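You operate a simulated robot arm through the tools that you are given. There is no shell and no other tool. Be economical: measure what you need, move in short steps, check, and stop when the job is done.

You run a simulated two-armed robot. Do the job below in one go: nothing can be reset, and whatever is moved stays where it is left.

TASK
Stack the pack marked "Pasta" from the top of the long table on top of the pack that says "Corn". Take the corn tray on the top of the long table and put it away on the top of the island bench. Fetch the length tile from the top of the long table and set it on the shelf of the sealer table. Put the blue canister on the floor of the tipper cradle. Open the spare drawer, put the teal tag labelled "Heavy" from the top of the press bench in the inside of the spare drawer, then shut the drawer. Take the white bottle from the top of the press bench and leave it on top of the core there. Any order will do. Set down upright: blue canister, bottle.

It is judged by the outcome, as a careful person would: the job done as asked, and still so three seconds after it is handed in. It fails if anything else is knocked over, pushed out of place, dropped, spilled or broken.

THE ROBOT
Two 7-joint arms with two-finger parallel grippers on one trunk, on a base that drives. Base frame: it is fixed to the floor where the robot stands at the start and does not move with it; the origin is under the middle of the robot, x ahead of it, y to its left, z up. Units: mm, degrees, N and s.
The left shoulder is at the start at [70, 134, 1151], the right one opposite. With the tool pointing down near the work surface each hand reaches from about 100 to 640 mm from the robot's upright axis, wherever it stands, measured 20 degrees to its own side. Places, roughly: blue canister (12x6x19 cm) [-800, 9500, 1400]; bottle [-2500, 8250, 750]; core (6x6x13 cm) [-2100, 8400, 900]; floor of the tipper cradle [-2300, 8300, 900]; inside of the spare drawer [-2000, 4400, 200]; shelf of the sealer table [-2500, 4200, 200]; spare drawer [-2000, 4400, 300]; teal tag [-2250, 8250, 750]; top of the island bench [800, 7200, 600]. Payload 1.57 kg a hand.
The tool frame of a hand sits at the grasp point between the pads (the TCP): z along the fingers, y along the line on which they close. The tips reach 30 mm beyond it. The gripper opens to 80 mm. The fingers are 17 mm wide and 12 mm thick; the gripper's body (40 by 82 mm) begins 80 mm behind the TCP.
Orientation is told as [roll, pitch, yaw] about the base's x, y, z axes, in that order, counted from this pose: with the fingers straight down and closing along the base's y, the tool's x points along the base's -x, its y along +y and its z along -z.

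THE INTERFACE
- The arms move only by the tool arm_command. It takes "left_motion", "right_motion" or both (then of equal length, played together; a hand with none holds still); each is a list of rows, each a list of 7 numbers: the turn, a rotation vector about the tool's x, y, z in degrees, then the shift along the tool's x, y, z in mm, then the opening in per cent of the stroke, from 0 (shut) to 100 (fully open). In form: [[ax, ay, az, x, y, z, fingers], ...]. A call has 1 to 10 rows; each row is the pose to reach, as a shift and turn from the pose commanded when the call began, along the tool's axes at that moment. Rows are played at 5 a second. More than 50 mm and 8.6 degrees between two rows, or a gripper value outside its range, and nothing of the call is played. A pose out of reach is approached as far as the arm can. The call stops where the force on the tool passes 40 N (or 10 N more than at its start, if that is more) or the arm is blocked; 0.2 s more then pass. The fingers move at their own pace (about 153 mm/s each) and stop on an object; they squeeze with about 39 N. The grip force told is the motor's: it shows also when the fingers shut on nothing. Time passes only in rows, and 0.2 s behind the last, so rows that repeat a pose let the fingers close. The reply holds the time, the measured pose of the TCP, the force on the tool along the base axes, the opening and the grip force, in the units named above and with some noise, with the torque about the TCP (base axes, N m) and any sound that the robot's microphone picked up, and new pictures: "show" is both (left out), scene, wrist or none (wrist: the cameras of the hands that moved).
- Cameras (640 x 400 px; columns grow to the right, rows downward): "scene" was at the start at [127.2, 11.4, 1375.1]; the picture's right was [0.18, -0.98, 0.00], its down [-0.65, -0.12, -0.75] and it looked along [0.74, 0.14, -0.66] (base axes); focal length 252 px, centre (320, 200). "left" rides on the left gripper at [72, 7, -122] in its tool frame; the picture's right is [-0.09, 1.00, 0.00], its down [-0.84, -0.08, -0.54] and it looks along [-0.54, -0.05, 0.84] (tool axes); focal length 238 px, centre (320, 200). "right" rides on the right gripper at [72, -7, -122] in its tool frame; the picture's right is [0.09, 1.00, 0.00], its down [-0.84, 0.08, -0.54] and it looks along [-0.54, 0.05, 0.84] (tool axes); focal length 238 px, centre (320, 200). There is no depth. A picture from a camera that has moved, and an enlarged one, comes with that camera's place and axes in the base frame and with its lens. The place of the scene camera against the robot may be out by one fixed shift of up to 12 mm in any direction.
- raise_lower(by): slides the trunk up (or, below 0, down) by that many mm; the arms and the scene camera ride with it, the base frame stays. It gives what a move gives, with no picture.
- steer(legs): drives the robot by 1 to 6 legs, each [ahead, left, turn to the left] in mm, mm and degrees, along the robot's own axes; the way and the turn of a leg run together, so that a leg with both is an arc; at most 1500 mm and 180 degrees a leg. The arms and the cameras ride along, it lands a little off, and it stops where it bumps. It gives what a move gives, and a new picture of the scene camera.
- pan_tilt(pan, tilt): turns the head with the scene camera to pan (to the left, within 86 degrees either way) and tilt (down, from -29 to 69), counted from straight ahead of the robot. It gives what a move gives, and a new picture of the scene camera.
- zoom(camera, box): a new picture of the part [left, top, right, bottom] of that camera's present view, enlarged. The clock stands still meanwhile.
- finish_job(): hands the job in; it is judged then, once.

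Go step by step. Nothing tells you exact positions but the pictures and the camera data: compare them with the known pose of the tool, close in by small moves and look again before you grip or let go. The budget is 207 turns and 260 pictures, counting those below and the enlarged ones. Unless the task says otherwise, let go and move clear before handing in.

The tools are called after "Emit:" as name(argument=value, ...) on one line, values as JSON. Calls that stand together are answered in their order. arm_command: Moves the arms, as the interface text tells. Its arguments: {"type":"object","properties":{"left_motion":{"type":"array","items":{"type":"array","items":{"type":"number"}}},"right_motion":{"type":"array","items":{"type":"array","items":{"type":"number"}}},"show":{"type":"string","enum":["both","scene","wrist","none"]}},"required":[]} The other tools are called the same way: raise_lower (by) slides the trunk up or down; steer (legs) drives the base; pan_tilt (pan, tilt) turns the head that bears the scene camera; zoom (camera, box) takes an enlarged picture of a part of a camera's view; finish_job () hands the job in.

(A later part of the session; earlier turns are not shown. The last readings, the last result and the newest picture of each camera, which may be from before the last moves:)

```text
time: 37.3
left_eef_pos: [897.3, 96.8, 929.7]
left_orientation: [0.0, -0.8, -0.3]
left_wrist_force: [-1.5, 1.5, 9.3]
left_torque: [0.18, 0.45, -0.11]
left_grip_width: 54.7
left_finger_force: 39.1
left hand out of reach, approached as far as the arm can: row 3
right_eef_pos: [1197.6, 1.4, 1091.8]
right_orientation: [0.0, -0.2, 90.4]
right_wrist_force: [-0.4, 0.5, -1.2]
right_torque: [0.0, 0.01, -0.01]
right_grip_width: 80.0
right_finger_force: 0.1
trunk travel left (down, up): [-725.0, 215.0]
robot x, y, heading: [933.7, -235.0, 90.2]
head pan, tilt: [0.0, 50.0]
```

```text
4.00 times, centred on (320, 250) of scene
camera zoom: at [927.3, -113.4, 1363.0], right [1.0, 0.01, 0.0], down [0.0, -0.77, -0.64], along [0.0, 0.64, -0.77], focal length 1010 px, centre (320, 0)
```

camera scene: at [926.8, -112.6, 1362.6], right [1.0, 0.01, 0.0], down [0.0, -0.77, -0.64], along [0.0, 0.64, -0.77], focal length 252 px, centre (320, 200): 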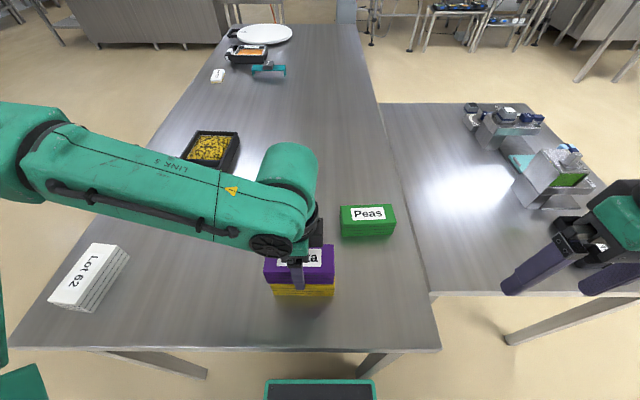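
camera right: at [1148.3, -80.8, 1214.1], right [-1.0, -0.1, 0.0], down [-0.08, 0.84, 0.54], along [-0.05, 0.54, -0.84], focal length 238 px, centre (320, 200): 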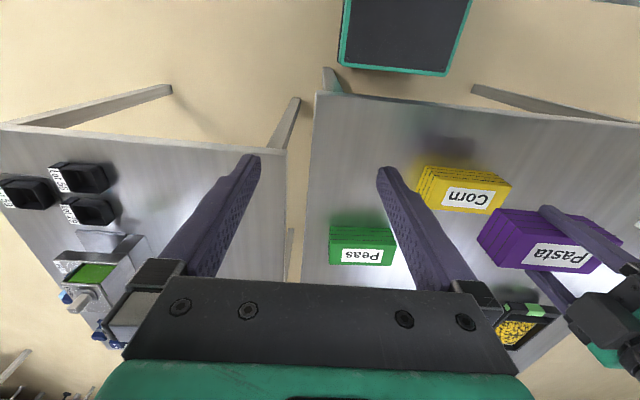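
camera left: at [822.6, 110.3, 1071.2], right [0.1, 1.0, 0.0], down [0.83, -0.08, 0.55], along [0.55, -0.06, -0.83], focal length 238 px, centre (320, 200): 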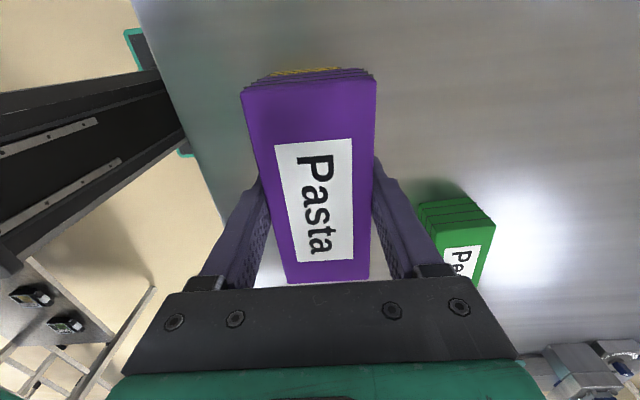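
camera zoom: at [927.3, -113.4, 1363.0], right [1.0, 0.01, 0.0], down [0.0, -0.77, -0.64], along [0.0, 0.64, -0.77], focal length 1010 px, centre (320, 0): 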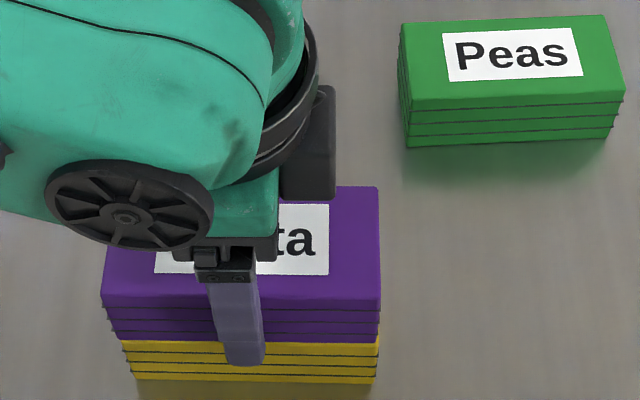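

Contact: Pasta rests on Corn. I release and rise.

Emit:
arm_command(left_motion=[[0, 0, 0, 0, 0, 0, 100], [0, 0, 0, 0, 0, 0, 100], [0, 0, 0, 0, 0, -30, 100], [0, 0, 0, 0, 0, -70, 100], [0, 0, 0, 0, 0, -110, 100], [0, 0, 0, 0, 0, -140, 100]], show="both")

```text
time: 38.7
left_eef_pos: [897.5, 95.1, 1068.9]
left_orientation: [-0.2, -0.6, -0.3]
left_wrist_force: [-0.2, 0.0, -0.2]
left_torque: [0.0, -0.01, -0.02]
left_grip_width: 80.0
left_finger_force: 0.1
right_eef_pos: [1196.7, 1.6, 1092.5]
right_orientation: [0.0, -0.1, 90.4]
right_wrist_force: [0.4, -0.9, 0.5]
right_torque: [0.04, 0.01, 0.0]
right_grip_width: 80.1
right_finger_force: 0.0
trunk travel left (down, up): [-725.0, 215.0]
robot x, y, heading: [939.1, -236.0, 90.4]
head pan, tilt: [0.0, 50.0]
camera scene: at [927.3, -113.6, 1362.7], right [1.0, 0.01, 0.0], down [0.0, -0.77, -0.64], along [0.0, 0.64, -0.77], focal length 252 px, centre (320, 200)
camera left: at [823.3, 102.7, 1191.2], right [0.1, 1.0, 0.0], down [0.83, -0.08, 0.55], along [0.55, -0.06, -0.83], focal length 238 px, centre (320, 200)
```

scene: 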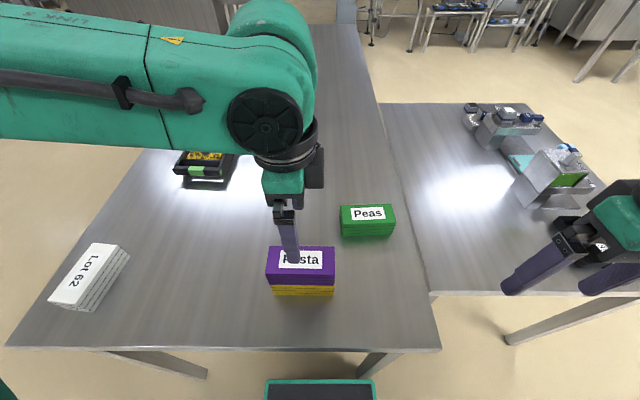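
left: 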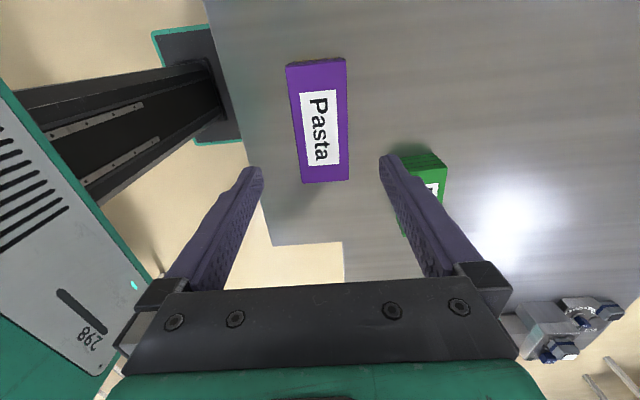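

Pasta sits squarely on Corn. Next I back off, turn the left hand back to neutral, and drive round to the table's front side for the tray and the tile.

Emit:
steer(legs=[[-420, 0, 0]])

Emit:
arm_command(left_motion=[[0, 0, -8, 10, 0, 0, 100], [0, 0, -16, 30, 0, 0, 100], [0, 0, -24, 50, 0, -2, 100], [0, 0, -32, 70, 0, -4, 100], [0, 0, -40, 90, 0, -6, 100], [0, 0, -48, 110, 0, -8, 100], [0, 0, -56, 130, 0, -10, 100], [0, 0, -64, 150, 0, -12, 100], [0, 0, -72, 170, 0, -14, 100], [0, 0, -80, 190, 0, -20, 100]], right_motion=[[0, 0, 0, 0, 5, 0, 100], [0, 0, 0, 0, 10, 0, 100], [0, 0, 0, 0, 15, 0, 100], [0, 0, 0, 0, 20, 0, 100], [0, 0, 0, 0, 25, 0, 100], [0, 0, 0, 0, 30, 0, 100], [0, 0, 0, 0, 35, 0, 100], [0, 0, 0, 0, 40, 0, 100], [0, 0, 0, 0, 45, 0, 100], [0, 0, 0, 0, 50, 0, 100]], show="none")

Emit:
steer(legs=[[0, 0, -90], [-960, 0, 0], [0, 1200, 0]])

```text
time: 41.3
left_eef_pos: [899.3, -318.8, 1067.7]
left_orientation: [-0.2, -0.7, -0.4]
left_wrist_force: [0.1, -0.6, 1.1]
left_torque: [0.0, 0.0, -0.02]
left_grip_width: 80.0
left_finger_force: 0.0
right_eef_pos: [1199.8, -413.8, 1091.0]
right_orientation: [0.0, 0.0, 90.3]
right_wrist_force: [0.7, -0.2, -0.1]
right_torque: [0.02, 0.02, 0.04]
right_grip_width: 80.2
right_finger_force: 0.2
trunk travel left (down, up): [-725.0, 215.0]
robot x, y, heading: [935.4, -649.2, 90.2]
head pan, tilt: [0.0, 50.0]
camera scene: at [929.5, -528.2, 1362.5], right [1.0, 0.0, 0.0], down [0.0, -0.77, -0.64], along [0.0, 0.64, -0.77], focal length 252 px, centre (320, 200)
```

scene: 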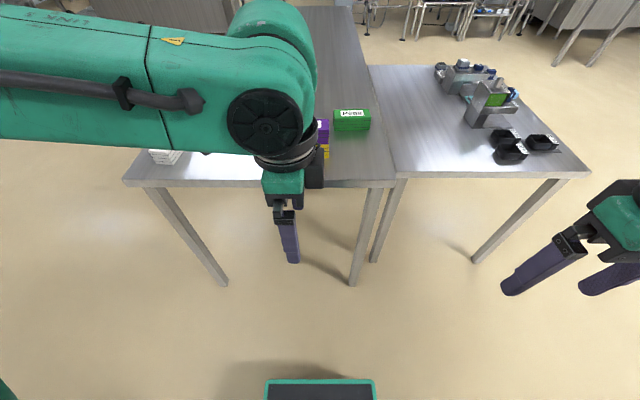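

```text
time: 43.5
left_eef_pos: [709.3, -317.4, 1086.9]
left_orientation: [-0.7, 0.2, 79.7]
left_wrist_force: [-0.7, 0.5, 0.8]
left_torque: [0.0, -0.03, 0.01]
left_grip_width: 79.9
left_finger_force: 0.1
right_eef_pos: [1148.2, -415.7, 1091.3]
right_orientation: [0.0, -0.1, 90.2]
right_wrist_force: [-0.7, -0.7, 0.8]
right_torque: [0.0, -0.03, 0.01]
right_grip_width: 80.0
right_finger_force: 0.0
trunk travel left (down, up): [-725.0, 215.0]
robot x, y, heading: [934.6, -652.7, 89.8]
head pan, tilt: [0.0, 50.0]
```

```text
time: 58.0
left_eef_pos: [246.8, 755.0, 1086.9]
left_orientation: [-0.6, 0.1, -8.8]
left_wrist_force: [0.0, 0.3, 0.0]
left_torque: [-0.03, -0.01, -0.02]
left_grip_width: 79.7
left_finger_force: 0.0
right_eef_pos: [162.4, 313.2, 1092.3]
right_orientation: [0.1, 0.1, 1.8]
right_wrist_force: [-0.1, 0.3, 0.1]
right_torque: [-0.01, 0.01, -0.03]
right_grip_width: 80.3
right_finger_force: 0.1
trunk travel left (down, up): [-725.0, 215.0]
robot x, y, heading: [-82.4, 522.0, 1.5]
head pan, tilt: [0.0, 50.0]
camera scene: at [40.0, 519.7, 1362.7], right [0.03, -1.0, 0.0], down [-0.77, -0.02, -0.64], along [0.64, 0.02, -0.77], focal length 252 px, centre (320, 200)
```

scene: 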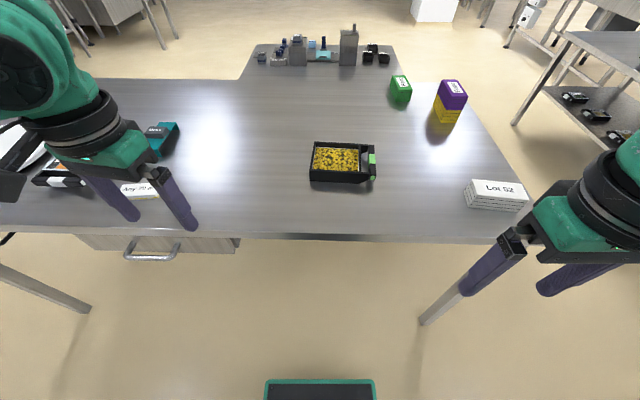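

Tray near (608, 486), tile near (496, 1036). I enlarge the tray to see how to hold it.

Emit:
steer(legs=[[160, 0, -1.5]])

Emit:
zoom(camera="scene", box=[280, 120, 440, 220])

```text
time: 59.4
left_eef_pos: [406.6, 749.8, 1087.7]
left_orientation: [-0.6, 0.0, -10.3]
left_wrist_force: [0.2, -0.8, -0.4]
left_torque: [-0.03, -0.01, 0.0]
left_grip_width: 80.1
left_finger_force: 0.0
right_eef_pos: [310.8, 310.1, 1090.9]
right_orientation: [0.0, -0.2, 0.5]
right_wrist_force: [0.3, 0.3, -0.1]
right_torque: [0.01, -0.03, 0.0]
right_grip_width: 79.8
right_finger_force: 0.0
trunk travel left (down, up): [-725.0, 215.0]
robot x, y, heading: [72.7, 528.7, 0.5]
head pan, tilt: [0.0, 50.0]
camera scene: at [194.0, 520.2, 1362.9], right [0.01, -1.0, 0.0], down [-0.77, -0.01, -0.64], along [0.64, 0.0, -0.77], focal length 252 px, centre (320, 200)
```

scene: 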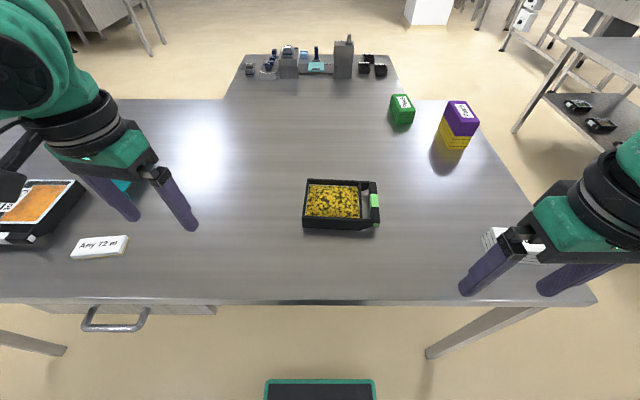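

```text
4.00 times, centred on (360, 170) of scene
camera zoom: at [194.0, 520.2, 1362.9], right [0.01, -1.0, 0.0], down [-0.77, -0.01, -0.64], along [0.64, 0.0, -0.77], focal length 1010 px, centre (160, 320)
```

zoom: 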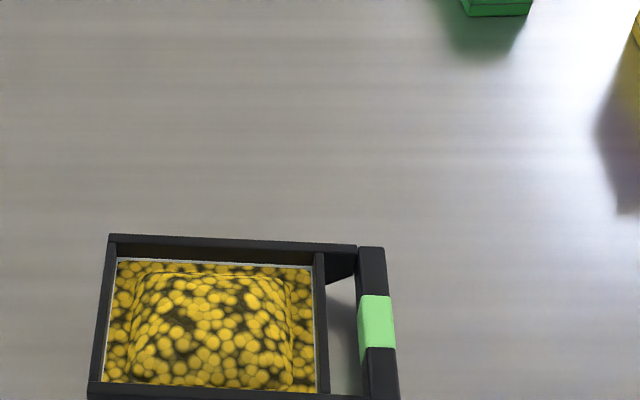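

The tray has a handle bar on its right side near (605, 380), running along x, with a gap to the tray. The right hand, closing along y, fits it. I bring the right hand above it to look.

Emit:
arm_command(right_motion=[[0, 0, 0, -35, 10, 10, 100], [0, 0, 0, -70, 20, 20, 100], [0, 0, 0, -105, 30, 35, 100], [0, 0, 0, -140, 40, 50, 100], [0, 0, 0, -175, 50, 65, 100], [0, 0, 0, -210, 60, 80, 100], [0, 0, 0, -245, 70, 95, 100], [0, 0, 0, -270, 70, 110, 100]], show="both")

```text
time: 61.2
left_eef_pos: [409.2, 751.8, 1086.9]
left_orientation: [-0.6, 0.2, -10.2]
left_wrist_force: [0.6, 0.9, 0.7]
left_torque: [0.0, 0.01, 0.04]
left_grip_width: 80.1
left_finger_force: 0.1
right_eef_pos: [580.8, 384.3, 981.9]
right_orientation: [0.0, -0.1, 0.5]
right_wrist_force: [0.4, 1.2, -0.1]
right_torque: [0.03, 0.02, 0.01]
right_grip_width: 80.0
right_finger_force: 0.1
trunk travel left (down, up): [-725.0, 215.0]
robot x, y, heading: [73.4, 521.7, 0.3]
head pan, tilt: [0.0, 50.0]
camera scene: at [197.3, 520.1, 1362.6], right [0.01, -1.0, 0.0], down [-0.77, -0.01, -0.64], along [0.64, 0.0, -0.77], focal length 252 px, centre (320, 200)
camera right: at [508.5, 376.6, 1104.0], right [-0.1, 0.99, 0.0], down [0.84, 0.08, 0.54], along [0.54, 0.05, -0.84], focal length 238 px, centre (320, 200)
```

scene: 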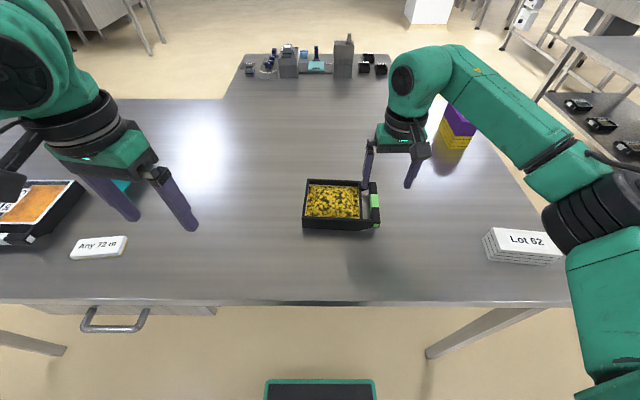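
right: 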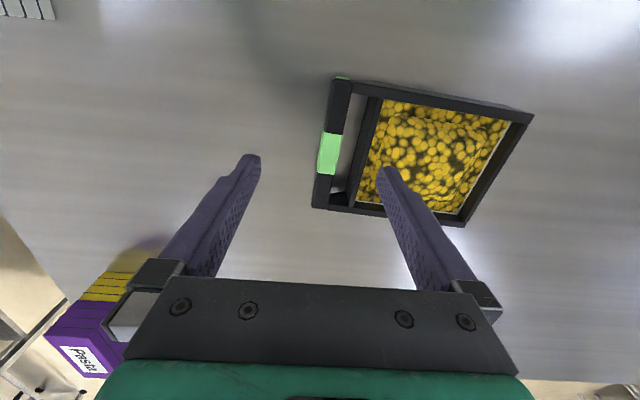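

Emit:
zoom(camera="right", box=[260, 60, 420, 220])

```text
2.50 times, centred on (340, 140) of right
camera zoom: at [508.5, 376.6, 1104.0], right [-0.1, 0.99, 0.0], down [0.84, 0.08, 0.54], along [0.54, 0.05, -0.84], focal length 596 px, centre (270, 350)
```

zoom: 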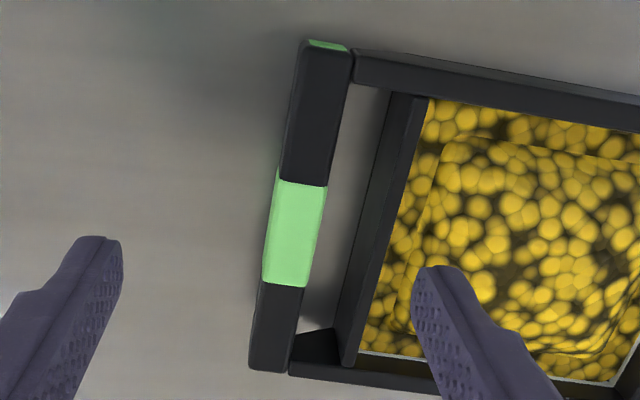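

The bar is about 20 mm wide with a 20 mm gap, turned roughly -3°. I narrow the fingers to ~28 mm, centre on (602, 395.5) and go lower to check.

Emit:
arm_command(right_motion=[[0, 0, 3.5, -21, 11, 0, 35], [0, 0, 3.5, -21, 11, 30, 35], [0, 0, 3.5, -21, 11, 62, 35], [0, 0, 3.5, -21, 11, 62, 35]], show="wrist")

Emit:
zoom(camera="right", box=[240, 60, 400, 260])

```text
time: 62.2
left_eef_pos: [408.4, 751.3, 1086.7]
left_orientation: [-0.6, 0.2, -10.2]
left_wrist_force: [0.3, 0.6, -0.1]
left_torque: [-0.02, 0.0, -0.02]
left_grip_width: 80.1
left_finger_force: 0.2
right_eef_pos: [602.0, 394.6, 921.9]
right_orientation: [0.0, 0.0, -3.0]
right_wrist_force: [0.2, -0.5, -0.8]
right_torque: [-0.01, 0.0, -0.02]
right_grip_width: 27.7
right_finger_force: 0.0
trunk travel left (down, up): [-725.0, 215.0]
robot x, y, heading: [75.6, 525.6, 0.3]
head pan, tilt: [0.0, 50.0]
camera right: at [530.1, 391.5, 1043.7], right [-0.04, 1.0, 0.0], down [0.84, 0.03, 0.54], along [0.54, 0.02, -0.84], focal length 238 px, centre (320, 200)
```

right: 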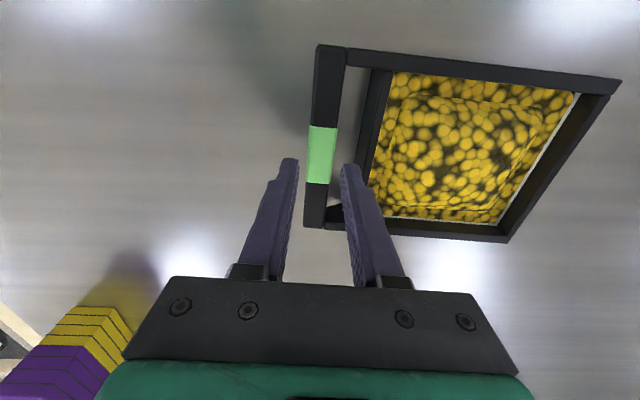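

```text
2.00 times, centred on (320, 160) of right
camera zoom: at [530.1, 391.5, 1043.7], right [-0.04, 1.0, 0.0], down [0.84, 0.03, 0.54], along [0.54, 0.02, -0.84], focal length 477 px, centre (320, 280)
```

zoom: 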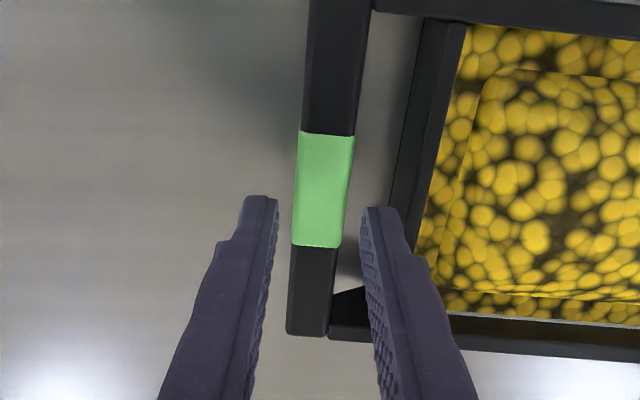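

Well centred. I lower around the bar and close.

Emit:
arm_command(right_motion=[[0, 0, 0, 0, 0, 25, 35], [0, 0, 0, 0, 0, 45, 35], [0, 0, 0, 0, 0, 54, 35]], show="wrist")

```text
time: 63.0
left_eef_pos: [403.9, 750.0, 1088.6]
left_orientation: [-0.6, -0.1, -10.2]
left_wrist_force: [0.5, 0.0, 0.2]
left_torque: [-0.01, 0.01, 0.0]
left_grip_width: 80.0
left_finger_force: 0.0
right_eef_pos: [601.1, 394.9, 881.5]
right_orientation: [0.6, -1.0, -3.2]
right_wrist_force: [-17.0, -2.3, 21.4]
right_torque: [-0.45, 0.72, -0.26]
right_grip_width: 29.8
right_finger_force: 0.9
trunk travel left (down, up): [-725.0, 215.0]
robot x, y, heading: [75.7, 524.0, 0.5]
head pan, tilt: [0.0, 50.0]
stopped in row 3 (right hand): the force on the tool passed its limit (the readings are from after the stop); the commanded pose is now the measured one
camera right: at [527.2, 391.5, 1001.0], right [-0.04, 1.0, 0.01], down [0.83, 0.03, 0.56], along [0.56, 0.03, -0.83], focal length 238 px, centre (320, 200)
```

right: 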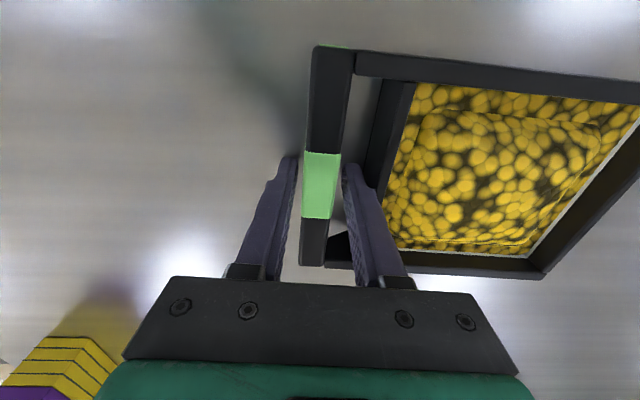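

The fingertips have touched the table (so its top is about z = 850). I raise slightly and close on the bar.

Emit:
arm_command(right_motion=[[-0.6, -1.0, 0, 0, 0, -4, 35], [-0.6, -1.0, 0, 0, 0, -4, 0], [-0.6, -1.0, 0, 0, 0, -4, 0], [-0.6, -1.0, 0, 0, 0, -4, 0]], show="wrist")

```text
time: 64.0
left_eef_pos: [406.3, 750.6, 1087.9]
left_orientation: [-0.5, 0.0, -10.3]
left_wrist_force: [-0.5, 0.2, -0.2]
left_torque: [0.01, 0.02, -0.01]
left_grip_width: 79.9
left_finger_force: 0.0
right_eef_pos: [605.3, 395.1, 880.2]
right_orientation: [1.1, -2.2, -3.2]
right_wrist_force: [-2.5, -5.0, 8.3]
right_torque: [-0.57, 0.17, 0.0]
right_grip_width: 17.7
right_finger_force: 32.2
trunk travel left (down, up): [-725.0, 215.0]
robot x, y, heading: [77.3, 525.3, 0.5]
head pan, tilt: [0.0, 50.0]
camera right: at [528.4, 389.1, 999.6], right [-0.04, 1.0, 0.02], down [0.82, 0.02, 0.57], along [0.57, 0.03, -0.82], focal length 238 px, centre (320, 200)
```

right: 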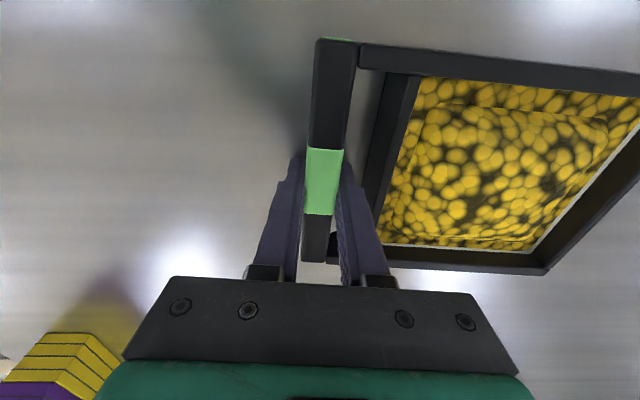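

Gripped. I lift a little to see whether the tray stays level.

Emit:
arm_command(right_motion=[[0, 0, 0, 0, 0, -15, 0], [0, 0, 0, 0, 0, -40, 0], [0, 0, 0, 0, 0, -80, 0]], show="both")

```text
time: 64.8
left_eef_pos: [408.0, 750.0, 1087.3]
left_orientation: [-0.6, 0.1, -10.1]
left_wrist_force: [-0.4, -0.5, -0.1]
left_torque: [-0.02, 0.01, -0.01]
left_grip_width: 80.2
left_finger_force: 0.0
right_eef_pos: [602.2, 392.8, 960.1]
right_orientation: [1.0, -2.0, -3.1]
right_wrist_force: [-0.1, 0.1, -3.4]
right_torque: [-0.23, -0.02, 0.01]
right_grip_width: 17.6
right_finger_force: 32.3
trunk travel left (down, up): [-725.0, 215.0]
robot x, y, heading: [73.7, 523.6, 0.6]
head pan, tilt: [0.0, 50.0]
camera scene: at [196.6, 520.4, 1362.6], right [0.01, -1.0, 0.0], down [-0.77, -0.01, -0.64], along [0.64, 0.0, -0.77], focal length 252 px, centre (320, 200)
camera right: at [525.0, 387.7, 1078.1], right [-0.04, 1.0, 0.01], down [0.82, 0.02, 0.57], along [0.57, 0.03, -0.82], focal length 238 px, centre (320, 200)
```

scene: 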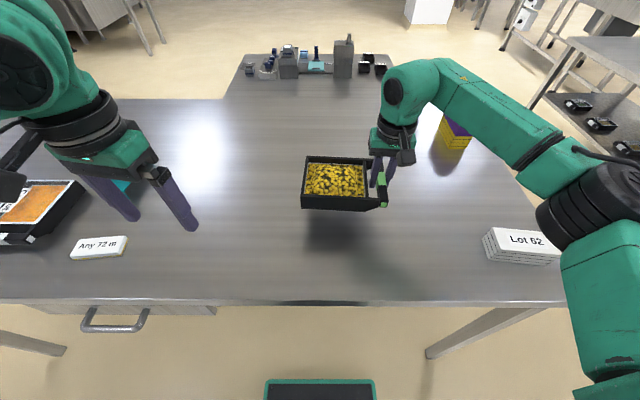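
right: 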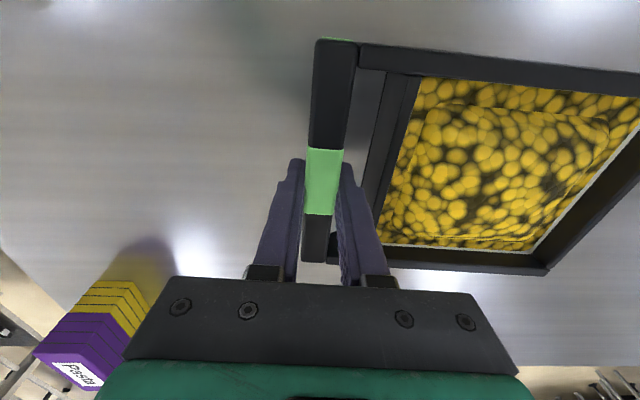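

The tray hangs level (about 0.35 kg). I raise and draw it in, then move left so the left hand reaches the tile.

Emit:
arm_command(right_motion=[[0, 0, 0, 0, 0, -40, 0], [0, 0, 0, 20, 0, -80, 0], [0, 0, 0, 55, 0, -110, 0], [0, 0, 0, 90, 0, -130, 0], [0, 0, 0, 130, 0, -130, 0], [0, 0, 0, 170, -20, -130, 0]], show="none")

Emit:
steer(legs=[[0, 330, 0]])

```text
time: 66.2
left_eef_pos: [407.9, 748.8, 1087.4]
left_orientation: [-0.5, 0.2, -10.1]
left_wrist_force: [0.2, -1.0, 0.5]
left_torque: [0.01, -0.06, -0.02]
left_grip_width: 80.0
left_finger_force: 0.0
right_eef_pos: [423.3, 380.3, 1084.1]
right_orientation: [1.2, -2.1, -3.2]
right_wrist_force: [-0.4, -0.5, -3.1]
right_torque: [-0.2, -0.05, 0.02]
right_grip_width: 17.7
right_finger_force: 32.7
trunk travel left (down, up): [-725.0, 215.0]
robot x, y, heading: [75.1, 523.7, 0.3]
head pan, tilt: [0.0, 50.0]
```

```text
time: 68.4
left_eef_pos: [404.8, 1077.5, 1088.5]
left_orientation: [-0.5, 0.1, -10.0]
left_wrist_force: [-0.3, 0.1, 0.4]
left_torque: [0.02, -0.01, 0.01]
left_grip_width: 80.0
left_finger_force: 0.0
right_eef_pos: [424.8, 709.3, 1082.9]
right_orientation: [1.1, -2.0, -3.0]
right_wrist_force: [-0.1, -0.1, -3.1]
right_torque: [-0.23, 0.02, 0.01]
right_grip_width: 17.8
right_finger_force: 32.6
trunk travel left (down, up): [-725.0, 215.0]
robot x, y, heading: [73.7, 853.5, 0.7]
head pan, tilt: [0.0, 50.0]
camera scene: at [193.9, 846.7, 1362.6], right [0.01, -1.0, 0.0], down [-0.77, -0.01, -0.64], along [0.64, 0.01, -0.77], focal length 252 px, centre (320, 200)
```

scene: 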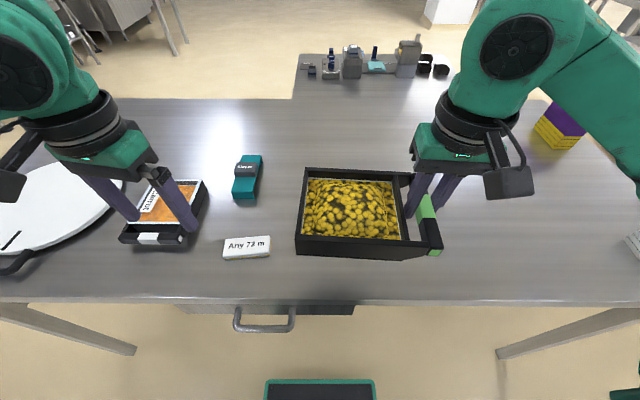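

The tile lies at about (472, 1015), long side along y, so the left hand must close along x. I turn it and come down over the tile.

Emit:
arm_command(left_motion=[[0, 0, 8, -8, -5, 5, 100], [0, 0, 16, -16, -10, 10, 100], [0, 0, 24, -24, -15, 20, 100], [0, 0, 32, -32, -20, 30, 100], [0, 0, 40, -40, -25, 40, 100], [0, 0, 48, -48, -30, 50, 100], [0, 0, 56, -56, -35, 60, 100], [0, 0, 64, -64, -40, 75, 100], [0, 0, 72, -72, -45, 90, 100], [0, 0, 80, -77, -49, 105, 100]], show="both")

```text
time: 70.6
left_eef_pos: [472.1, 1015.3, 981.1]
left_orientation: [-0.3, -0.6, -90.2]
left_wrist_force: [-0.6, 0.7, -0.6]
left_torque: [0.02, -0.02, 0.0]
left_grip_width: 80.2
left_finger_force: 0.0
right_eef_pos: [424.5, 710.4, 1082.6]
right_orientation: [1.1, -2.0, -3.0]
right_wrist_force: [-0.1, 0.2, -2.2]
right_torque: [-0.24, 0.03, 0.03]
right_grip_width: 18.0
right_finger_force: 32.6
trunk travel left (down, up): [-725.0, 215.0]
robot x, y, heading: [71.8, 850.3, 0.6]
head pan, tilt: [0.0, 50.0]
camera scene: at [194.5, 847.9, 1362.6], right [0.01, -1.0, 0.0], down [-0.77, -0.01, -0.64], along [0.64, 0.01, -0.77], focal length 252 px, centre (320, 200)
camera left: at [479.0, 1087.3, 1102.7], right [1.0, -0.1, 0.0], down [-0.08, -0.83, 0.55], along [-0.06, -0.55, -0.83], focal length 238 px, centre (320, 200)
```

scene: 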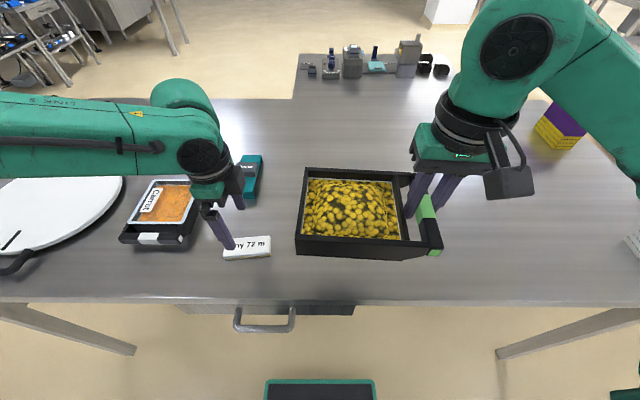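
left: 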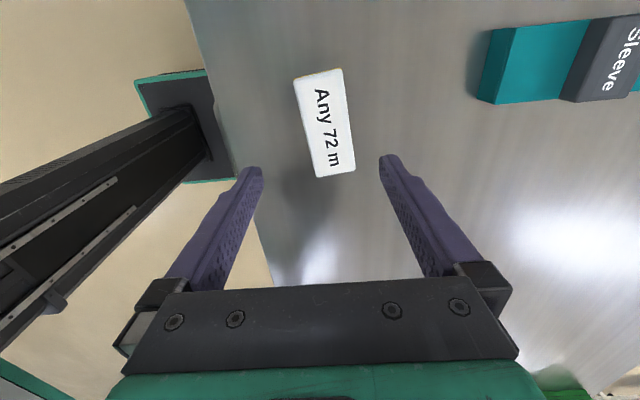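

The tile is 105 × 48 mm centred at about (478, 1013), turned ~6°. I align, go down and close.

Emit:
arm_command(left_motion=[[0, 0, -5.8, 0, 6, 20, 100], [0, 0, -5.8, 0, 6, 60, 100], [0, 0, -5.8, 0, 6, 85, 100], [0, 0, -5.8, 0, 6, 96, 100]], show="wrist")

```text
time: 71.6
left_eef_pos: [477.5, 1015.2, 886.5]
left_orientation: [-0.3, -0.6, -84.3]
left_wrist_force: [0.0, 0.4, 0.3]
left_torque: [0.01, 0.0, -0.02]
left_grip_width: 79.9
left_finger_force: 0.0
right_eef_pos: [424.1, 710.8, 1081.9]
right_orientation: [1.0, -2.0, -3.1]
right_wrist_force: [-0.3, 0.1, -2.8]
right_torque: [-0.27, -0.03, 0.02]
right_grip_width: 17.8
right_finger_force: 31.8
trunk travel left (down, up): [-725.0, 215.0]
robot x, y, heading: [72.2, 846.1, 0.5]
head pan, tilt: [0.0, 50.0]
camera left: at [476.5, 1088.1, 1008.0], right [1.0, 0.01, 0.0], down [0.01, -0.83, 0.55], along [0.0, -0.55, -0.83], focal length 238 px, centre (320, 200)
```

left: 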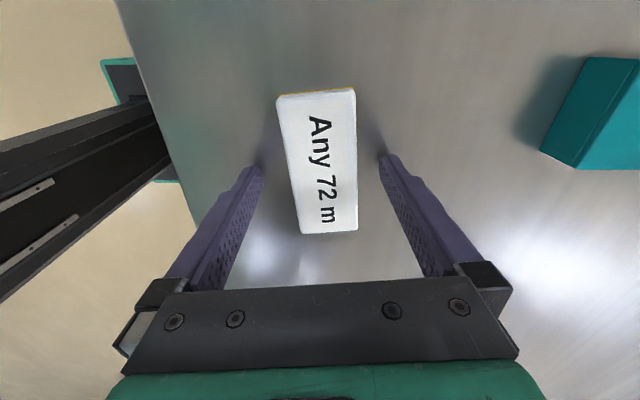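

Emit:
arm_command(left_motion=[[0, 0, 0, 0, 0, 3, 100], [0, 0, 0, 0, 0, 3, 0], [0, 0, 0, 0, 0, 3, 0], [0, 0, 0, 0, 0, 3, 0], [0, 0, 0, 0, 0, -20, 0], [0, 0, 0, 0, 0, -60, 0]], show="both")

```text
time: 73.0
left_eef_pos: [477.8, 1015.7, 947.3]
left_orientation: [-0.3, -0.5, -84.4]
left_wrist_force: [-0.9, 0.1, -1.0]
left_torque: [0.0, -0.02, -0.02]
left_grip_width: 43.5
left_finger_force: 39.4
right_eef_pos: [422.4, 710.2, 1083.3]
right_orientation: [1.1, -2.0, -3.1]
right_wrist_force: [-0.2, 0.2, -2.3]
right_torque: [-0.21, -0.06, -0.01]
right_grip_width: 17.6
right_finger_force: 33.3
trunk travel left (down, up): [-725.0, 215.0]
robot x, y, heading: [71.1, 853.0, 0.4]
head pan, tilt: [0.0, 50.0]
camera scene: at [192.9, 847.7, 1362.7], right [0.01, -1.0, 0.0], down [-0.77, -0.01, -0.64], along [0.64, 0.01, -0.77], focal length 252 px, centre (320, 200)
camera left: at [478.7, 1087.8, 1069.4], right [1.0, 0.01, 0.0], down [0.01, -0.84, 0.55], along [0.0, -0.55, -0.84], focal length 238 px, centre (320, 200)
```

scene: 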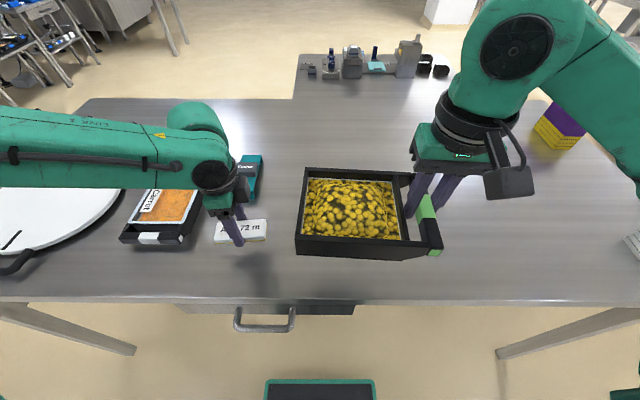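
left: 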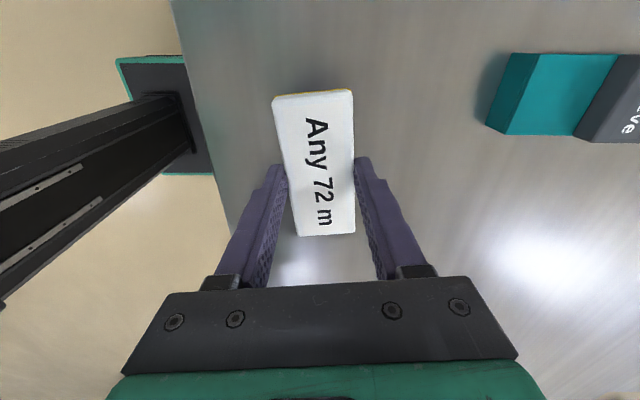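

The tile is held. I raise it, back away from the table and turn left towards the sealer table to look.

Emit:
arm_command(left_motion=[[0, 0, 0, 0, 0, -45, 0], [0, 0, 0, 0, 0, -90, 0], [0, 0, 0, 0, -40, -130, 0], [0, 0, 0, 0, -80, -130, 0]], show="none")

Emit:
steer(legs=[[-750, 0, 0], [0, 0, 90]])

Emit:
pan_tilt(pan=25, tilt=15)

```text
refused: row 3 steps farther than a row can; nothing moved
```

```text
time: 80.8
left_eef_pos: [-826.6, 1256.7, 946.5]
left_orientation: [-0.3, -0.5, 3.6]
left_wrist_force: [-0.1, -0.4, -0.1]
left_torque: [-0.01, 0.0, 0.01]
left_grip_width: 43.6
left_finger_force: 39.0
right_eef_pos: [-523.0, 1189.1, 1084.0]
right_orientation: [1.1, -2.0, 84.9]
right_wrist_force: [-0.6, 0.2, -2.8]
right_torque: [-0.01, -0.25, -0.01]
right_grip_width: 17.7
right_finger_force: 32.5
trunk travel left (down, up): [-725.0, 215.0]
robot x, y, heading: [-674.4, 846.3, 88.5]
head pan, tilt: [0.0, 50.0]
camera scene: at [-678.5, 966.3, 1362.6], right [1.0, -0.03, 0.0], down [-0.02, -0.77, -0.64], along [0.02, 0.64, -0.77], focal length 252 px, centre (320, 200)
```

scene: 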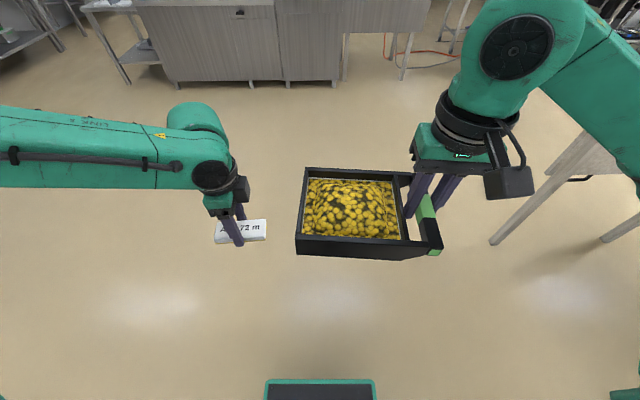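

```text
time: 81.8
left_eef_pos: [-826.9, 1256.5, 947.1]
left_orientation: [-0.3, -0.5, 3.5]
left_wrist_force: [0.2, 0.6, -0.5]
left_torque: [0.0, -0.03, 0.0]
left_grip_width: 43.3
left_finger_force: 39.2
right_eef_pos: [-521.3, 1187.7, 1083.5]
right_orientation: [1.1, -1.9, 84.9]
right_wrist_force: [0.3, 0.4, -3.3]
right_torque: [-0.02, -0.27, 0.0]
right_grip_width: 17.7
right_finger_force: 33.3
trunk travel left (down, up): [-725.0, 215.0]
robot x, y, heading: [-675.9, 842.7, 88.3]
head pan, tilt: [25.0, 15.0]
camera scene: at [-717.8, 975.0, 1416.2], right [0.92, 0.4, 0.0], down [0.1, -0.24, -0.97], along [-0.38, 0.89, -0.26], focal length 252 px, centre (320, 200)
```

scene: 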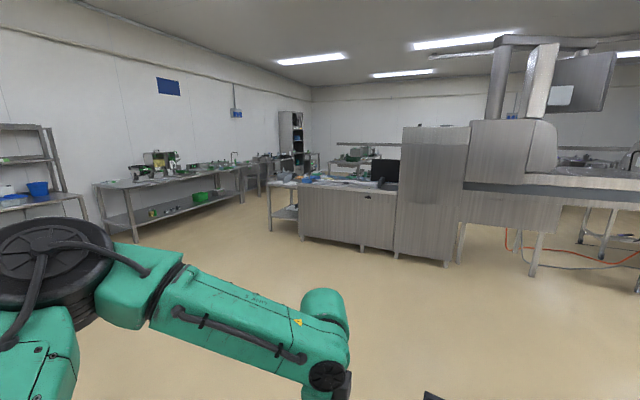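

The sealer table is the open table with a lower shelf at the left end of the cabinet, around x -2800…-2250, front at y ≈ 3900. I drive towards it over the clear floor.

Emit:
steer(legs=[[1100, 900, 1.7], [1100, 850, 0]])

Emit:
pan_tilt(pan=0, tilt=35)

```text
time: 95.5
left_eef_pos: [-2652.1, 3439.9, 947.8]
left_orientation: [-0.3, -0.5, 7.3]
left_wrist_force: [0.5, 1.1, -0.1]
left_torque: [0.0, 0.02, -0.01]
left_grip_width: 43.7
left_finger_force: 38.8
right_eef_pos: [-2346.2, 3391.9, 1082.6]
right_orientation: [1.1, -2.0, 88.6]
right_wrist_force: [0.6, 0.3, -2.1]
right_torque: [0.01, -0.25, 0.0]
right_grip_width: 17.7
right_finger_force: 32.9
trunk travel left (down, up): [-725.0, 215.0]
robot x, y, heading: [-2474.6, 3036.8, 92.3]
head pan, tilt: [25.0, 15.0]
camera scene: at [-2527.4, 3166.3, 1416.4], right [0.89, 0.46, 0.0], down [0.12, -0.23, -0.97], along [-0.44, 0.86, -0.26], focal length 252 px, centre (320, 200)
```

scene: 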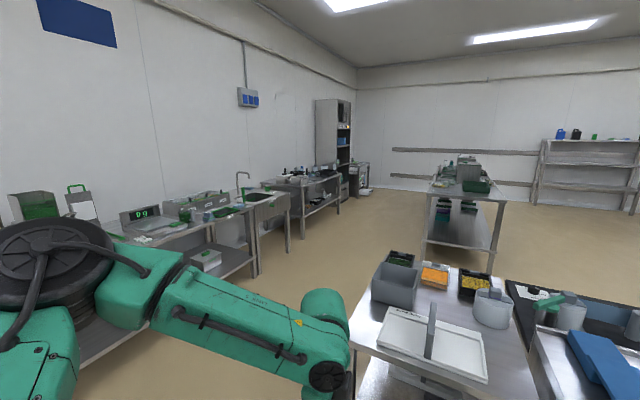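

```text
time: 96.4
left_eef_pos: [-2653.0, 3439.4, 946.4]
left_orientation: [-0.3, -0.5, 7.3]
left_wrist_force: [0.1, -0.7, -0.4]
left_torque: [0.04, 0.01, 0.02]
left_grip_width: 43.7
left_finger_force: 39.1
right_eef_pos: [-2346.7, 3392.7, 1083.5]
right_orientation: [1.1, -2.0, 88.6]
right_wrist_force: [-0.5, 0.7, -1.9]
right_torque: [0.05, -0.23, -0.03]
right_grip_width: 17.9
right_finger_force: 32.6
trunk travel left (down, up): [-725.0, 215.0]
robot x, y, heading: [-2475.0, 3035.6, 92.4]
head pan, tilt: [0.0, 35.0]
camera scene: at [-2488.3, 3171.4, 1384.4], right [1.0, 0.04, 0.0], down [0.02, -0.57, -0.82], along [-0.03, 0.82, -0.57], focal length 252 px, centre (320, 200)
```

scene: 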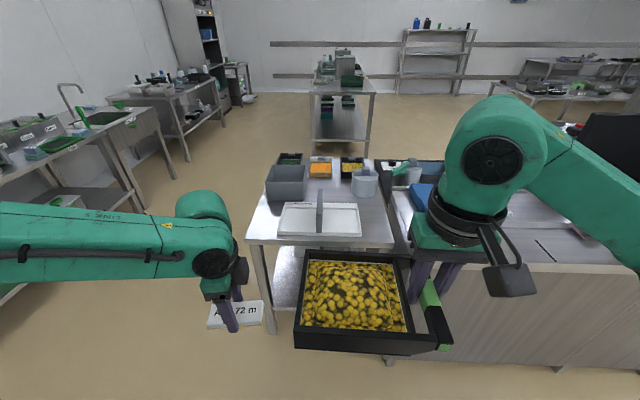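

I can see the sealer table (x ≈ -2750…-2265, front edge y ≈ 3765) with its shelf, the drawer cabinet to its right, and far behind the press bench and the rack with the blue canister. I lower the trunk to look at the shelf.

Emit:
raise_lower(by=-560)

Emit:
pan_tilt(pan=5, tilt=30)

```text
refused: -560 is not a number from -400 to 400
```

```text
time: 97.1
left_eef_pos: [-2652.9, 3440.4, 947.5]
left_orientation: [-0.3, -0.5, 7.4]
left_wrist_force: [-0.3, -0.5, -0.5]
left_torque: [0.03, -0.01, -0.01]
left_grip_width: 43.9
left_finger_force: 38.9
right_eef_pos: [-2347.1, 3392.2, 1082.9]
right_orientation: [1.1, -2.0, 88.6]
right_wrist_force: [0.1, -0.3, -3.4]
right_torque: [0.0, -0.28, 0.01]
right_grip_width: 17.8
right_finger_force: 33.2
trunk travel left (down, up): [-725.0, 215.0]
robot x, y, heading: [-2480.4, 3036.4, 91.9]
head pan, tilt: [5.0, 30.0]
camera scene: at [-2496.2, 3173.1, 1392.1], right [0.99, 0.12, 0.0], down [0.06, -0.5, -0.87], along [-0.11, 0.86, -0.5], focal length 252 px, centre (320, 200)
```

scene: 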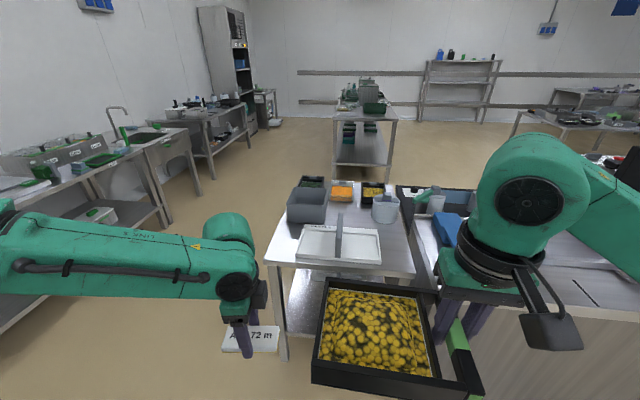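

Emit:
raise_lower(by=-400)

Emit:
raise_lower(by=-160)

Emit:
pan_tilt(pan=5, tilt=32)

```text
time: 100.9
left_eef_pos: [-2652.5, 3439.7, 548.0]
left_orientation: [-0.3, -0.6, 7.3]
left_wrist_force: [0.4, -0.3, -1.5]
left_torque: [0.01, -0.02, -0.04]
left_grip_width: 43.5
left_finger_force: 39.1
right_eef_pos: [-2346.7, 3392.1, 684.3]
right_orientation: [1.1, -2.0, 88.7]
right_wrist_force: [-0.1, 0.2, -2.5]
right_torque: [0.03, -0.21, 0.0]
right_grip_width: 17.7
right_finger_force: 32.8
trunk travel left (down, up): [-325.0, 615.0]
robot x, y, heading: [-2479.0, 3035.5, 92.2]
head pan, tilt: [5.0, 30.0]
```

```text
time: 102.7
left_eef_pos: [-2653.6, 3439.6, 387.4]
left_orientation: [-0.4, -0.4, 7.3]
left_wrist_force: [0.8, 0.2, -0.9]
left_torque: [0.0, -0.03, -0.04]
left_grip_width: 43.3
left_finger_force: 39.1
right_eef_pos: [-2346.2, 3391.1, 522.6]
right_orientation: [1.1, -2.0, 88.5]
right_wrist_force: [0.2, 0.3, -2.4]
right_torque: [0.02, -0.24, 0.01]
right_grip_width: 17.8
right_finger_force: 32.4
trunk travel left (down, up): [-165.0, 775.0]
robot x, y, heading: [-2474.8, 3038.7, 92.3]
head pan, tilt: [5.0, 30.0]
```

```text
time: 103.3
left_eef_pos: [-2653.8, 3440.4, 385.8]
left_orientation: [-0.3, -0.5, 7.4]
left_wrist_force: [-0.3, -0.8, -0.8]
left_torque: [0.0, 0.02, -0.02]
left_grip_width: 43.5
left_finger_force: 39.2
right_eef_pos: [-2346.1, 3392.2, 523.5]
right_orientation: [1.1, -2.0, 88.6]
right_wrist_force: [0.7, 0.1, -2.5]
right_torque: [0.01, -0.24, 0.02]
right_grip_width: 18.0
right_finger_force: 32.1
trunk travel left (down, up): [-165.0, 775.0]
robot x, y, heading: [-2481.4, 3036.3, 92.3]
head pan, tilt: [5.0, 32.0]
camera scene: at [-2496.1, 3172.1, 829.0], right [0.99, 0.12, 0.0], down [0.07, -0.53, -0.85], along [-0.11, 0.84, -0.53], focal length 252 px, centre (320, 200)
```

scene: 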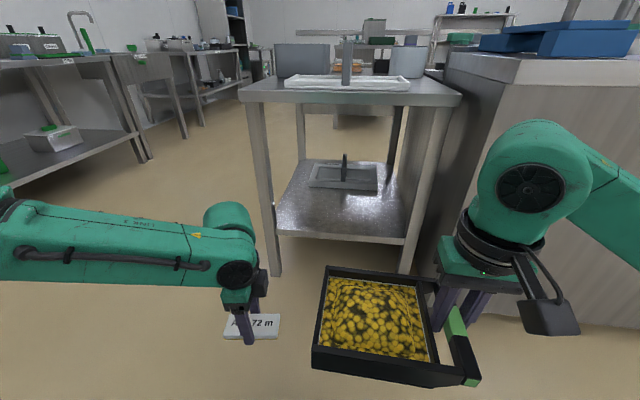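

The shelf is open: height around z ≈ 225, a grey tray at its back, its front part free. The left elbow points sideways, so I'll reach in from the table's left side at heading ~30°. First I draw the corn tray in, lower a bit, and drive round to the left.

Emit:
arm_command(right_motion=[[0, 0, 0, 30, 0, 0, 0], [0, 0, 0, 60, 0, 0, 0], [0, 0, 0, 90, 0, 0, 0]], show="none")

Emit:
steer(legs=[[300, 800, 0], [0, 0, -62]])

Emit:
pan_tilt(pan=30, tilt=30)

```text
time: 104.2
left_eef_pos: [-2652.1, 3439.2, 388.2]
left_orientation: [-0.2, -0.4, 7.3]
left_wrist_force: [0.0, -0.6, -0.5]
left_torque: [-0.02, -0.01, 0.0]
left_grip_width: 43.7
left_finger_force: 39.2
right_eef_pos: [-2348.1, 3302.2, 521.4]
right_orientation: [1.1, -2.0, 88.6]
right_wrist_force: [0.7, -0.2, -2.7]
right_torque: [0.05, -0.25, 0.0]
right_grip_width: 18.0
right_finger_force: 32.6
trunk travel left (down, up): [-165.0, 775.0]
robot x, y, heading: [-2474.2, 3038.6, 92.2]
head pan, tilt: [5.0, 32.0]
```

```text
time: 111.4
left_eef_pos: [-3015.4, 3634.3, 387.1]
left_orientation: [-0.3, -0.6, -54.4]
left_wrist_force: [0.1, 0.4, -1.0]
left_torque: [0.02, 0.05, -0.01]
left_grip_width: 43.2
left_finger_force: 38.7
right_eef_pos: [-2991.6, 3301.7, 520.9]
right_orientation: [1.1, -2.0, 26.8]
right_wrist_force: [0.0, 0.2, -2.6]
right_torque: [-0.2, -0.12, 0.01]
right_grip_width: 17.9
right_finger_force: 32.9
trunk travel left (down, up): [-165.0, 775.0]
robot x, y, heading: [-3287.5, 3287.9, 30.7]
head pan, tilt: [5.0, 32.0]
camera scene: at [-3176.4, 3362.0, 829.0], right [0.58, -0.81, 0.0], down [-0.43, -0.31, -0.85], along [0.69, 0.49, -0.53], focal length 252 px, centre (320, 200)
```

scene: 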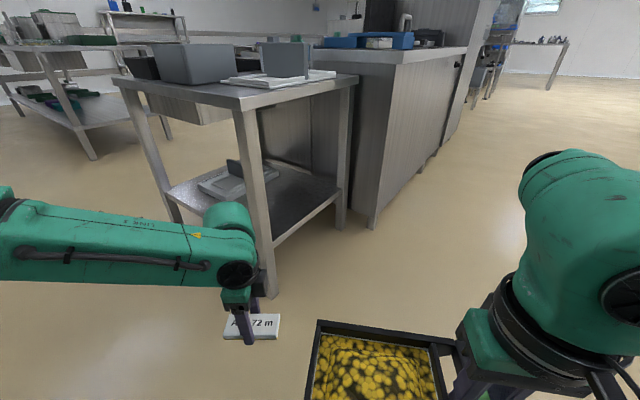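

```text
time: 112.3
left_eef_pos: [-3015.3, 3635.1, 387.5]
left_orientation: [-0.3, -0.5, -54.3]
left_wrist_force: [0.2, 0.1, 0.0]
left_torque: [0.01, 0.0, -0.02]
left_grip_width: 43.7
left_finger_force: 39.0
right_eef_pos: [-2991.9, 3301.2, 520.4]
right_orientation: [1.2, -1.9, 26.8]
right_wrist_force: [-0.1, -0.3, -2.4]
right_torque: [-0.23, -0.11, 0.03]
right_grip_width: 17.5
right_finger_force: 32.6
trunk travel left (down, up): [-165.0, 775.0]
robot x, y, heading: [-3290.0, 3287.1, 30.4]
head pan, tilt: [30.0, 30.0]
camera scene: at [-3204.7, 3388.7, 832.1], right [0.87, -0.49, 0.0], down [-0.25, -0.43, -0.87], along [0.43, 0.75, -0.5], focal length 252 px, centre (320, 200)
```

scene: 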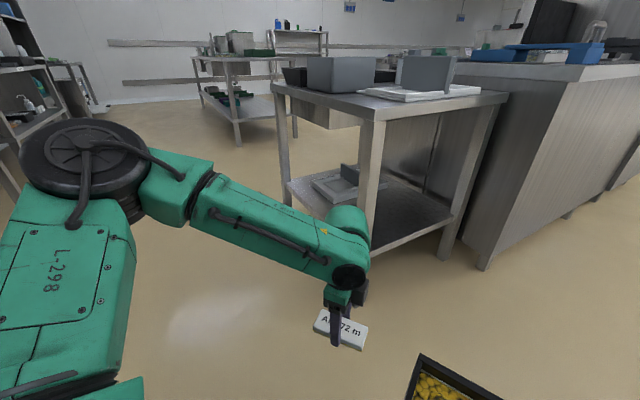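

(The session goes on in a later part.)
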